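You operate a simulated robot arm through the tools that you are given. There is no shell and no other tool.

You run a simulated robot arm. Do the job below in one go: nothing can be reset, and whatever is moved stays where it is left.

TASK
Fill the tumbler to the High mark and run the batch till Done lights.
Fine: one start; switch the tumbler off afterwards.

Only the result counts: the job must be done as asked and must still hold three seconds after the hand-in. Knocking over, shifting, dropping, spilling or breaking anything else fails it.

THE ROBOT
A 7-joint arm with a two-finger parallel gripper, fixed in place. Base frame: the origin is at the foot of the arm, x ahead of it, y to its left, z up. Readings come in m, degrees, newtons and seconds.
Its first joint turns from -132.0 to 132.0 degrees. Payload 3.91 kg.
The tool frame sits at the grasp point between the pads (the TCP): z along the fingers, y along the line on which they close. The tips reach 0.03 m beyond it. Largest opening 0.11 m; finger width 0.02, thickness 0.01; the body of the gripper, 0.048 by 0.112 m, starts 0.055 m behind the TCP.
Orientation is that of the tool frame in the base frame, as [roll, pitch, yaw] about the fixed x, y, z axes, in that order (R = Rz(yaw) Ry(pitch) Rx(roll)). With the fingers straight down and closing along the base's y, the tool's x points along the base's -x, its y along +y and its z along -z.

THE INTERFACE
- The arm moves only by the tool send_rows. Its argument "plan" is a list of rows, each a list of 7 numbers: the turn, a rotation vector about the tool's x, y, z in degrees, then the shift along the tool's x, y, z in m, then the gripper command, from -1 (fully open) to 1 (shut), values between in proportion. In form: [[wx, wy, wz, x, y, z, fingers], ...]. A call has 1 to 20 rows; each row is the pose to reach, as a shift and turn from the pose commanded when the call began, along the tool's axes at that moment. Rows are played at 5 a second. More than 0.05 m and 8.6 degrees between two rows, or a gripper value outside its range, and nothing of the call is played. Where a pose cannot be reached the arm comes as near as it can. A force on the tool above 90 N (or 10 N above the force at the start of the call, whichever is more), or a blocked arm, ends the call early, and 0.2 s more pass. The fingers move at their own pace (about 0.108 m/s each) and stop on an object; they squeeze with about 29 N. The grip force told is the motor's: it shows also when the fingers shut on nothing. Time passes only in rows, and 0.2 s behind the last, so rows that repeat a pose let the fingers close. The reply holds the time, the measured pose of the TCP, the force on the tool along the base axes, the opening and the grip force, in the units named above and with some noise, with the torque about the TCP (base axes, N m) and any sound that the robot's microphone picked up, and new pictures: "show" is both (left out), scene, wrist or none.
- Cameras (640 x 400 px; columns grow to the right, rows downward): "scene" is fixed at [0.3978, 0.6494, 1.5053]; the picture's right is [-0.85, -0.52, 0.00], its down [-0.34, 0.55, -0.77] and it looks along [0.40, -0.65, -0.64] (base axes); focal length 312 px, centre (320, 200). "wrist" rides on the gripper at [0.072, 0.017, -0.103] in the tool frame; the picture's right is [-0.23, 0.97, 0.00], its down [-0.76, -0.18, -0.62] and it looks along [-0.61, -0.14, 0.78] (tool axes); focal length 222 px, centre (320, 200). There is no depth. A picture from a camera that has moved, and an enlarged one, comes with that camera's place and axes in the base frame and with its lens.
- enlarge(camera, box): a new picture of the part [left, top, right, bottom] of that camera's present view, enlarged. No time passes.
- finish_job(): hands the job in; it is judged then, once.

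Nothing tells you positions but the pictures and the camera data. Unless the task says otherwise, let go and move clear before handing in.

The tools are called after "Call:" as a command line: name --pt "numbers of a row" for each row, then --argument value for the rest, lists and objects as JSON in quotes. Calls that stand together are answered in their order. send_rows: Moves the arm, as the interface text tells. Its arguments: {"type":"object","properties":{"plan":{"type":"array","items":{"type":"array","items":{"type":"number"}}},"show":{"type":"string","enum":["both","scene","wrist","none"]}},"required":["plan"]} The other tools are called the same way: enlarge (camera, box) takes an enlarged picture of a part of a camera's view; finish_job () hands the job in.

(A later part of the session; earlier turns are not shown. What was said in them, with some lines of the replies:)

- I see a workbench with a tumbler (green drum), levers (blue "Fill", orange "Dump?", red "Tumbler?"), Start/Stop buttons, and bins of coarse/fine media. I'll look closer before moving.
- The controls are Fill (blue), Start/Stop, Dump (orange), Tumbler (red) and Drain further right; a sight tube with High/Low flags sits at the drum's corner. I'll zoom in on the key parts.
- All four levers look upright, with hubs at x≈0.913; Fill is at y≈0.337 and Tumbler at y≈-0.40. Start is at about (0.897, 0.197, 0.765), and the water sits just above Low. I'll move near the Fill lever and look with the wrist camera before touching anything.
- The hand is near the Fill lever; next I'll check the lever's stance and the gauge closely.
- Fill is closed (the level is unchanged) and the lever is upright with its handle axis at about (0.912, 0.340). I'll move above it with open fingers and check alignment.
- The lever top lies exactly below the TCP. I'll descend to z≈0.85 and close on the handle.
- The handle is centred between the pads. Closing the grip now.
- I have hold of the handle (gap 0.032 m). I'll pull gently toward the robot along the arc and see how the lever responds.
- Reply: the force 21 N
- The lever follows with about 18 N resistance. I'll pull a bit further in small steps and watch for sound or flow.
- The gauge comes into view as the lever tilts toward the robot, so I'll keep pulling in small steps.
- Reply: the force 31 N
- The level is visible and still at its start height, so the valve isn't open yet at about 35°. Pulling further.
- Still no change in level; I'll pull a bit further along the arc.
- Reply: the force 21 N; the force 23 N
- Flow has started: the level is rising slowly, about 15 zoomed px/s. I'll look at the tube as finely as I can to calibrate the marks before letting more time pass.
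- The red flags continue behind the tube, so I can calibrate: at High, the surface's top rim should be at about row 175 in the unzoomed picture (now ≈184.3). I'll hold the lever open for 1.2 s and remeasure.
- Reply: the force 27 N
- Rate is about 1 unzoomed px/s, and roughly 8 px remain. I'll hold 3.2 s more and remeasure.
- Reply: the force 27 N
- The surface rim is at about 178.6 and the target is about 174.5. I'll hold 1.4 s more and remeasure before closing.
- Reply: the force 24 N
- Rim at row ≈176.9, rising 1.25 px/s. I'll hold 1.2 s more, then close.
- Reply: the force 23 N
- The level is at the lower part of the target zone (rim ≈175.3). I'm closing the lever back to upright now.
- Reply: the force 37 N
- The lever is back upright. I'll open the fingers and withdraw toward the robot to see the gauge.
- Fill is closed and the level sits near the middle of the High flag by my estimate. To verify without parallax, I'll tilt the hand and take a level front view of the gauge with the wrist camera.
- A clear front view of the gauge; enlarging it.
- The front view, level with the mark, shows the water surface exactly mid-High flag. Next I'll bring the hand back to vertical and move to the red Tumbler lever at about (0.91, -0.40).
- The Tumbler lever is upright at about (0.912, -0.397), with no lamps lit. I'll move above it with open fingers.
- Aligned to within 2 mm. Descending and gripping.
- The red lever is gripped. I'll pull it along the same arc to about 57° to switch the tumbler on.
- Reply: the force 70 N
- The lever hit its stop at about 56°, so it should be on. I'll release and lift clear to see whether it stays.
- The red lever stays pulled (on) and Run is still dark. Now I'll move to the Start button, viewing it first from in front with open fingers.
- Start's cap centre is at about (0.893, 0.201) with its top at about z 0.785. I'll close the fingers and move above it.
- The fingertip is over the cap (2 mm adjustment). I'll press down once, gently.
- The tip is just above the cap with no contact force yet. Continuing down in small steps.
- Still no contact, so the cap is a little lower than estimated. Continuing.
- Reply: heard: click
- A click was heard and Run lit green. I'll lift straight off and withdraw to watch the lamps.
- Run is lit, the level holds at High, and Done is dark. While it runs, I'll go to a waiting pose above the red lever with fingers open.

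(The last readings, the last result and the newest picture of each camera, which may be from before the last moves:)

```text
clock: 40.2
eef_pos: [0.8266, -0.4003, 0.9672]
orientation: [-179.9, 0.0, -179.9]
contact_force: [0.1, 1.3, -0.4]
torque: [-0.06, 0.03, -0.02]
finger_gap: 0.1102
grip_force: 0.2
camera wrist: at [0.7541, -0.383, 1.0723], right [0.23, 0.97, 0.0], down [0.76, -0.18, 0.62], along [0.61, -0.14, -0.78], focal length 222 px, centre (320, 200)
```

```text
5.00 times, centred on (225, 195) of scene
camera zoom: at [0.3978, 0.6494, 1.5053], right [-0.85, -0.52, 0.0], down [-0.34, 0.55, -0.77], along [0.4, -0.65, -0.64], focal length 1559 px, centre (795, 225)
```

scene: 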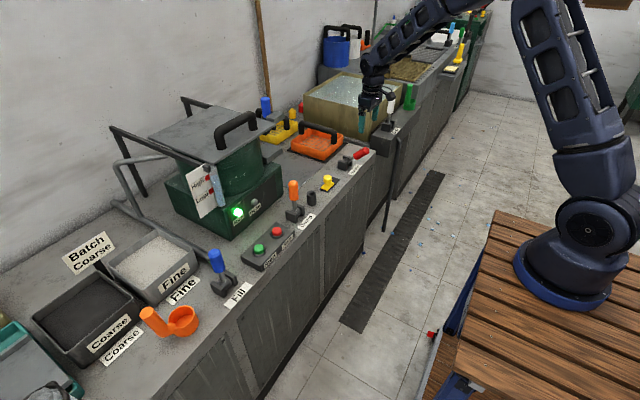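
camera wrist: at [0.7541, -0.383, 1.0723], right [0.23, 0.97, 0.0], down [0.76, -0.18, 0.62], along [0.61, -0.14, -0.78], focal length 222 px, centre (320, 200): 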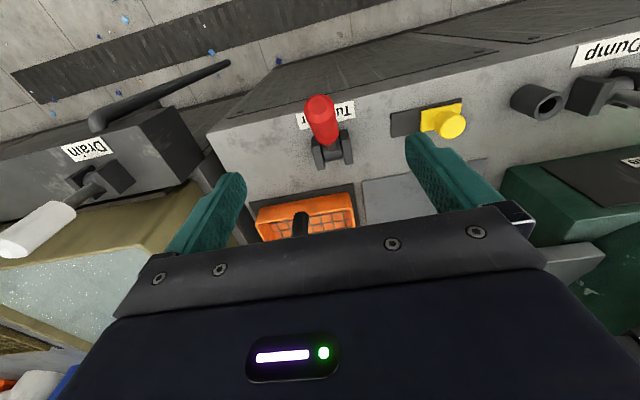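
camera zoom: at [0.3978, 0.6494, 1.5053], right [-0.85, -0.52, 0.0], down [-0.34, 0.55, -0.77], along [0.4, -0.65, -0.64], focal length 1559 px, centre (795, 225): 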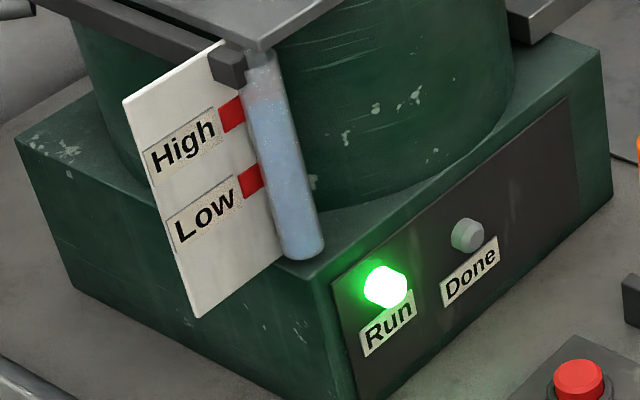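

Run is still lit. I'll wait above the lever.

Call:
send_rows --pt "0 0 0 0 0 0 -1" --pt "0 0 0 0 0 0 -1" --pt "0 0 0 0 0 0 -1" --pt "0 0 0 0 0 0 -1" --pt "0 0 0 0 0 0 -1" --pt "0 0 0 0 0 0 -1" --pt "0 0 0 0 0 0 -1" --pt "0 0 0 0 0 0 -1" --pt "0 0 0 0 0 0 -1" --pt "0 0 0 0 0 0 -1" --pt "0 0 0 0 0 0 -1" --pt "0 0 0 0 0 0 -1" --pt "0 0 0 0 0 0 -1" --pt "0 0 0 0 0 0 -1" --pt "0 0 0 0 0 0 -1" --show "none"

Call:
enlarge --camera "scene" --box '[185, 155, 265, 235]'

```text
clock: 43.4
eef_pos: [0.8259, -0.3992, 0.9679]
orientation: [-179.9, 0.0, -180.0]
contact_force: [0.0, 1.0, -0.6]
torque: [0.01, 0.01, 0.03]
finger_gap: 0.11
grip_force: 0.0
```

```text
5.00 times, centred on (225, 195) of scene
camera zoom: at [0.3978, 0.6494, 1.5053], right [-0.85, -0.52, 0.0], down [-0.34, 0.55, -0.77], along [0.4, -0.65, -0.64], focal length 1559 px, centre (795, 225)
```

zoom: 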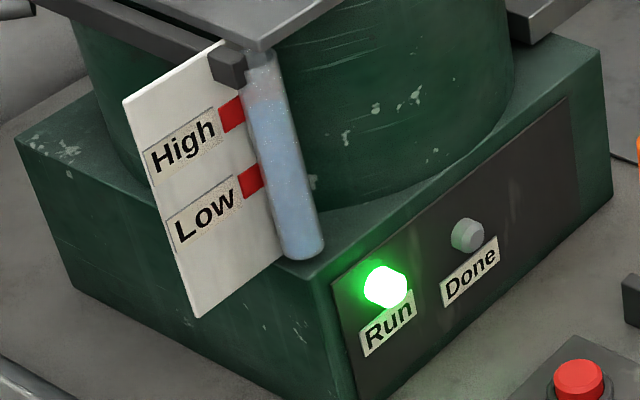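

Run is still lit and Done is dark. Waiting on.

Call:
send_rows --pt "0 0 0 0 0 0 -1" --pt "0 0 0 0 0 0 -1" --pt "0 0 0 0 0 0 -1" --pt "0 0 0 0 0 0 -1" --pt "0 0 0 0 0 0 -1" --pt "0 0 0 0 0 0 -1" --pt "0 0 0 0 0 0 -1" --pt "0 0 0 0 0 0 -1" --pt "0 0 0 0 0 0 -1" --pt "0 0 0 0 0 0 -1" --pt "0 0 0 0 0 0 -1" --pt "0 0 0 0 0 0 -1" --pt "0 0 0 0 0 0 -1" --pt "0 0 0 0 0 0 -1" --pt "0 0 0 0 0 0 -1" --pt "0 0 0 0 0 0 -1" --pt "0 0 0 0 0 0 -1" --pt "0 0 0 0 0 0 -1" --pt "0 0 0 0 0 0 -1" --pt "0 0 0 0 0 0 -1" --show "none"

Call:
enlarge --camera "scene" --box '[185, 155, 265, 235]'

```text
clock: 47.6
eef_pos: [0.8255, -0.4002, 0.9687]
orientation: [-180.0, 0.0, -180.0]
contact_force: [0.0, 0.0, -0.1]
torque: [-0.02, -0.02, -0.03]
finger_gap: 0.1101
grip_force: 0.0
```

```text
5.00 times, centred on (225, 195) of scene
camera zoom: at [0.3978, 0.6494, 1.5053], right [-0.85, -0.52, 0.0], down [-0.34, 0.55, -0.77], along [0.4, -0.65, -0.64], focal length 1559 px, centre (795, 225)
```

zoom: 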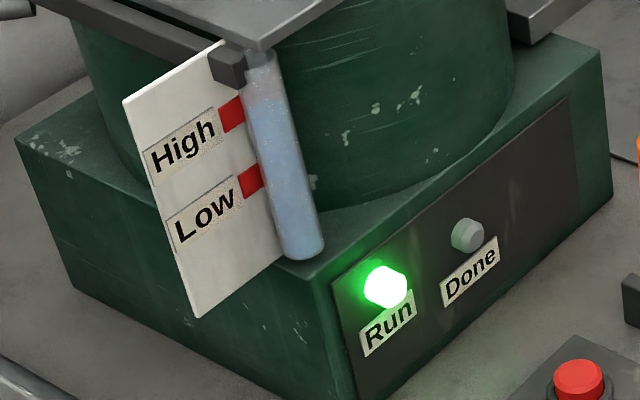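

Still running; I'll keep waiting.

Call:
send_rows --pt "0 0 0 0 0 0 -1" --pt "0 0 0 0 0 0 -1" --pt "0 0 0 0 0 0 -1" --pt "0 0 0 0 0 0 -1" --pt "0 0 0 0 0 0 -1" --pt "0 0 0 0 0 0 -1" --pt "0 0 0 0 0 0 -1" --pt "0 0 0 0 0 0 -1" --pt "0 0 0 0 0 0 -1" --pt "0 0 0 0 0 0 -1" --pt "0 0 0 0 0 0 -1" --pt "0 0 0 0 0 0 -1" --pt "0 0 0 0 0 0 -1" --pt "0 0 0 0 0 0 -1" --pt "0 0 0 0 0 0 -1" --pt "0 0 0 0 0 0 -1" --pt "0 0 0 0 0 0 -1" --pt "0 0 0 0 0 0 -1" --pt "0 0 0 0 0 0 -1" --pt "0 0 0 0 0 0 -1" --show "none"

Call:
enlarge --camera "scene" --box '[185, 155, 265, 235]'

```text
clock: 51.8
eef_pos: [0.8264, -0.4005, 0.9684]
orientation: [179.9, 0.0, -180.0]
contact_force: [0.8, -0.6, 0.1]
torque: [0.0, -0.01, 0.0]
finger_gap: 0.1099
grip_force: 0.0
```

```text
5.00 times, centred on (225, 195) of scene
camera zoom: at [0.3978, 0.6494, 1.5053], right [-0.85, -0.52, 0.0], down [-0.34, 0.55, -0.77], along [0.4, -0.65, -0.64], focal length 1559 px, centre (795, 225)
```

zoom: 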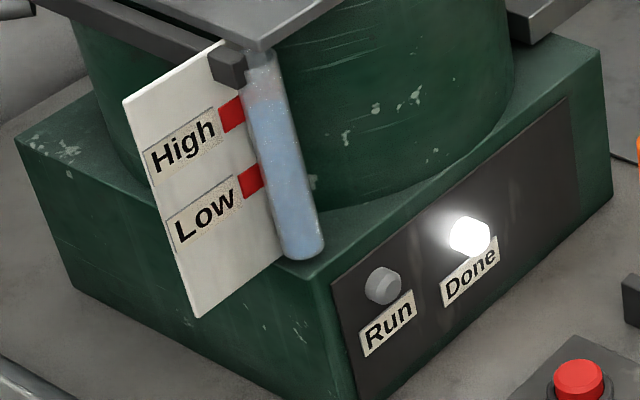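

Done is lit and Run is off. Now I'll switch the tumbler off: descend onto the red lever, grip it and check.

Call:
send_rows --pt "0 0 0 0 0 0.04 -1" --pt "0 0 0 0 0 0.08 -1" --pt "0 0 0 0 0 0.12 -1" --pt "0 0 0 0 0 0.1555 -1" --pt "0 0 0 0 0 0.1555 -1" --pt "0 0 0 0 0 0.1555 1" --pt "0 0 0 0 0 0.1555 1" --pt "0 0 0 0 0 0.1555 1" --show "both"

```text
clock: 53.6
eef_pos: [0.8264, -0.399, 0.8131]
orientation: [180.0, 0.0, -179.9]
contact_force: [-0.9, 5.0, -1.3]
torque: [-0.43, 0.1, -0.39]
finger_gap: 0.0318
grip_force: 45.1
camera wrist: at [0.7549, -0.383, 0.9166], right [0.23, 0.97, 0.0], down [0.76, -0.18, 0.62], along [0.61, -0.14, -0.78], focal length 222 px, centre (320, 200)
```

scene: 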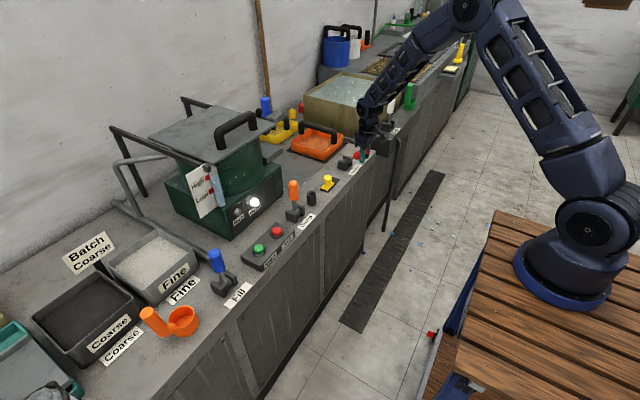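
wrist: 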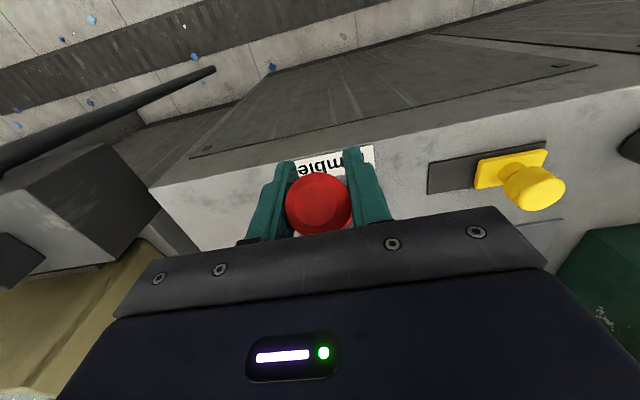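

The lever is gripped and Done is still lit. I'll push the lever back along the arc to upright (off).

Call:
send_rows --pt "0 0 0 -0.013 0 -0.012 1" --pt "0 0 0 -0.027 0 -0.022 1" --pt "0 0 0 -0.0505 0 -0.0335 1" --pt "0 0 0 -0.0685 0 -0.038 1" --pt "0 0 0 -0.0865 0 -0.0393 1" --pt "0 0 0 -0.088 0 -0.0393 1" --show "both"

```text
clock: 55.0
eef_pos: [0.9141, -0.3997, 0.8529]
orientation: [-179.9, -0.2, 180.0]
contact_force: [-46.3, 10.5, -15.9]
torque: [-1.04, 0.98, 0.06]
finger_gap: 0.0314
grip_force: 44.8
camera wrist: at [0.8412, -0.3831, 0.9562], right [0.23, 0.97, 0.0], down [0.76, -0.18, 0.62], along [0.6, -0.14, -0.78], focal length 222 px, centre (320, 200)
```

scene: 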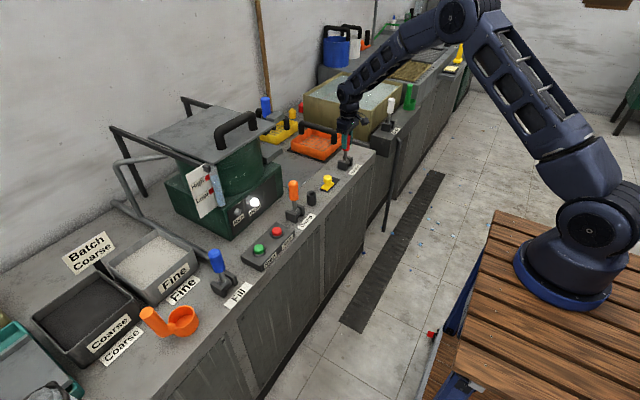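
wrist: 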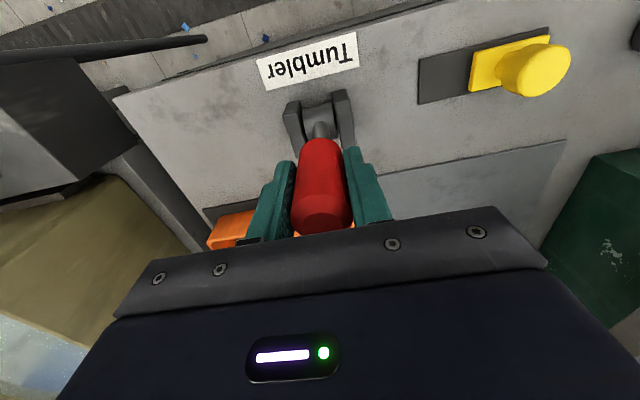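

The lever is against its upright stop. I'll ease off, open, and withdraw.

Call:
send_rows --pt "0 0 0 0.0015 0 0 1" --pt "0 0 0 0.0015 0 0 -1" --pt "0 0 0 0.0015 0 0 -1" --pt "0 0 0 0.0015 0 0 -1" --pt "0 0 0 0.0015 0 -0.04 -1" --pt "0 0 0 0.0015 0 -0.08 -1" --pt "0 0 0 0.0015 0 -0.11 -1" --pt "0 0 0 0.04 0 -0.13 -1" --pt "0 0 0 0.08 0 -0.15 -1" --pt "0 0 0 0.12 0 -0.17 -1" --pt "0 0 0 0.16 0.01 -0.18 -1" --pt "0 0 0 0.19 0.02 -0.18 -1" --show "both"

Call:
enlarge --camera "scene" --box '[310, 110, 400, 200]'

Call:
enlarge --camera "scene" --box '[185, 155, 265, 235]'

Call:
enlarge --camera "scene" --box '[180, 200, 300, 310]'

Call:
enlarge --camera "wrist" --box '[240, 130, 420, 240]'

```text
clock: 57.6
eef_pos: [0.7253, -0.3808, 1.0337]
orientation: [-180.0, 0.0, -179.9]
contact_force: [-0.3, -0.6, -0.6]
torque: [0.01, 0.02, -0.03]
finger_gap: 0.1098
grip_force: 0.1
camera wrist: at [0.6519, -0.3635, 1.1368], right [0.23, 0.97, 0.0], down [0.76, -0.18, 0.62], along [0.61, -0.14, -0.78], focal length 222 px, centre (320, 200)
```

scene: 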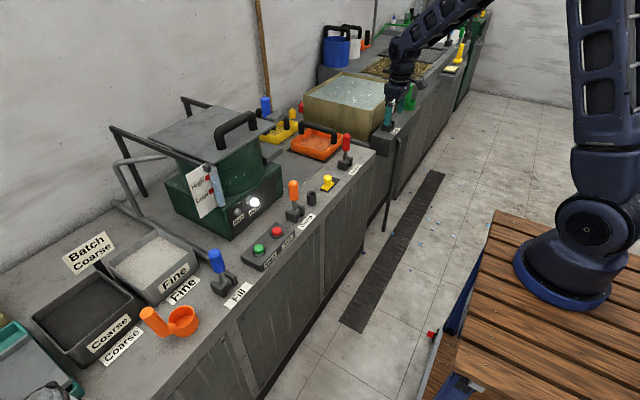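
wrist: 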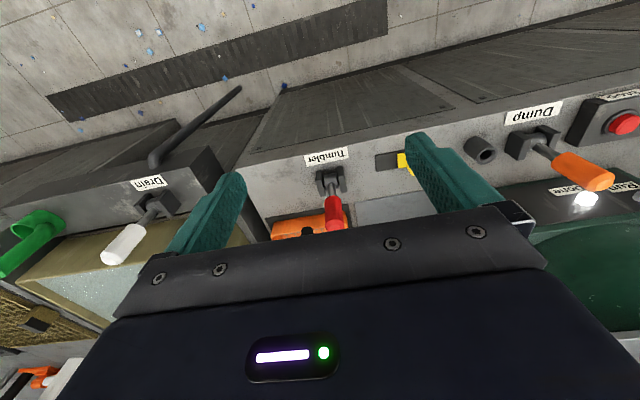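

```text
4.44 times, centred on (355, 155) of scene
camera zoom: at [0.3978, 0.6494, 1.5053], right [-0.85, -0.52, 0.0], down [-0.34, 0.55, -0.77], along [0.4, -0.65, -0.64], focal length 1386 px, centre (164, 400)
```

zoom: 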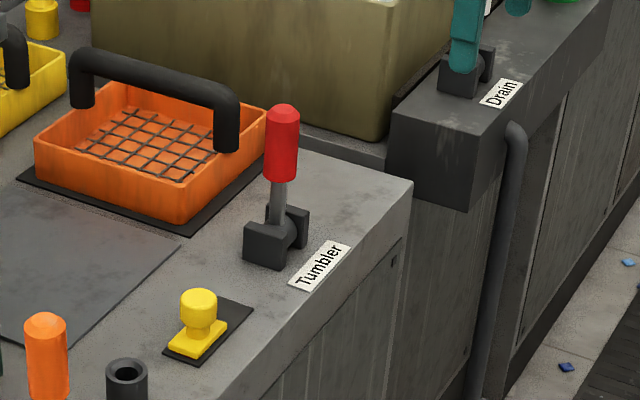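

```text
5.00 times, centred on (225, 195) of scene
camera zoom: at [0.3978, 0.6494, 1.5053], right [-0.85, -0.52, 0.0], down [-0.34, 0.55, -0.77], along [0.4, -0.65, -0.64], focal length 1559 px, centre (795, 225)
```

zoom: 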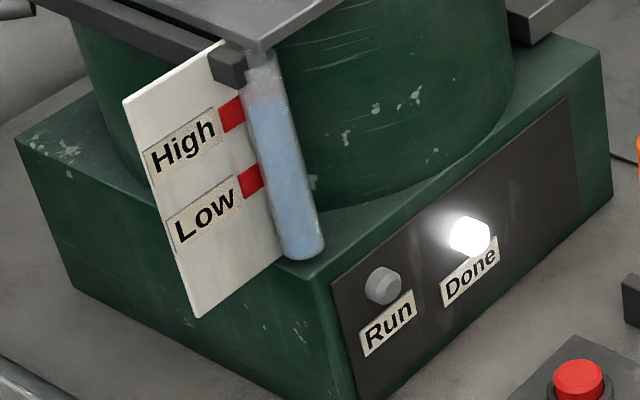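

```text
3.64 times, centred on (240, 255) of scene
camera zoom: at [0.3978, 0.6494, 1.5053], right [-0.85, -0.52, 0.0], down [-0.34, 0.55, -0.77], along [0.4, -0.65, -0.64], focal length 1134 px, centre (611, 0)
```

zoom: 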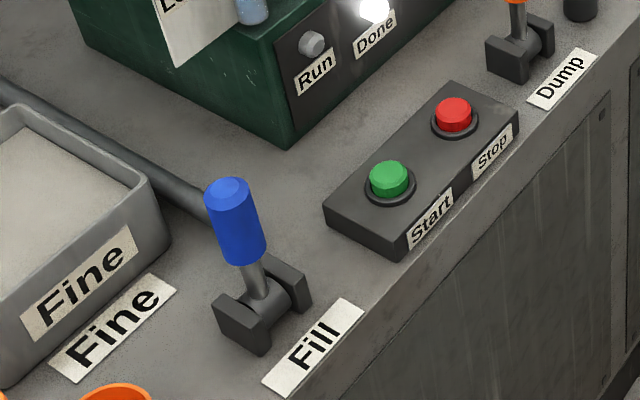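

```text
3.56 times, centred on (330, 185) of wrist
camera zoom: at [0.6519, -0.3635, 1.1368], right [0.23, 0.97, 0.0], down [0.76, -0.18, 0.62], along [0.61, -0.14, -0.78], focal length 790 px, centre (284, 253)
```

zoom: 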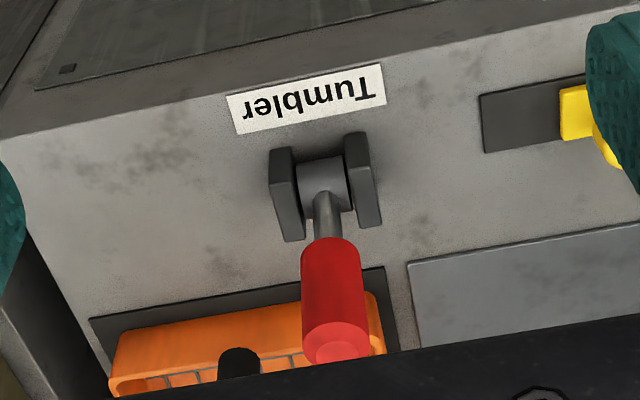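

Everything is as asked. The water is at High with Fill closed, the batch ran on one start until Done lit, and the Tumbler lever is back upright. The hand is open and clear, so I'm handing in.

One mismatch: your note says Fine, but the board reads "Batch Coarse". I followed your note and pressed Start once.

Call:
finish_job

```text
The job is handed in.
```

The tumbler is filled to the High mark, and the batch ran on a single start until Done lit. I then pushed the Tumbler lever back to off, and the job is handed in.

- **Water level:** a level front view with the wrist camera, taken before the run, put the water in the middle of the High flag. The scene camera showed it holding there after Done lit. The Fill lever is back upright (closed).
- **Run:** one press on Start lit Run. Done lit about 15 seconds later, and Run went out.
- **Other items:** I saw nothing knocked, shifted or spilled. The hand ended open and clear of the bench.

**Possible mismatch:** the board by the bins reads "Batch Coarse", while your note says Fine. I followed your note, so if this batch was actually coarse, check whether it needs more than one start.
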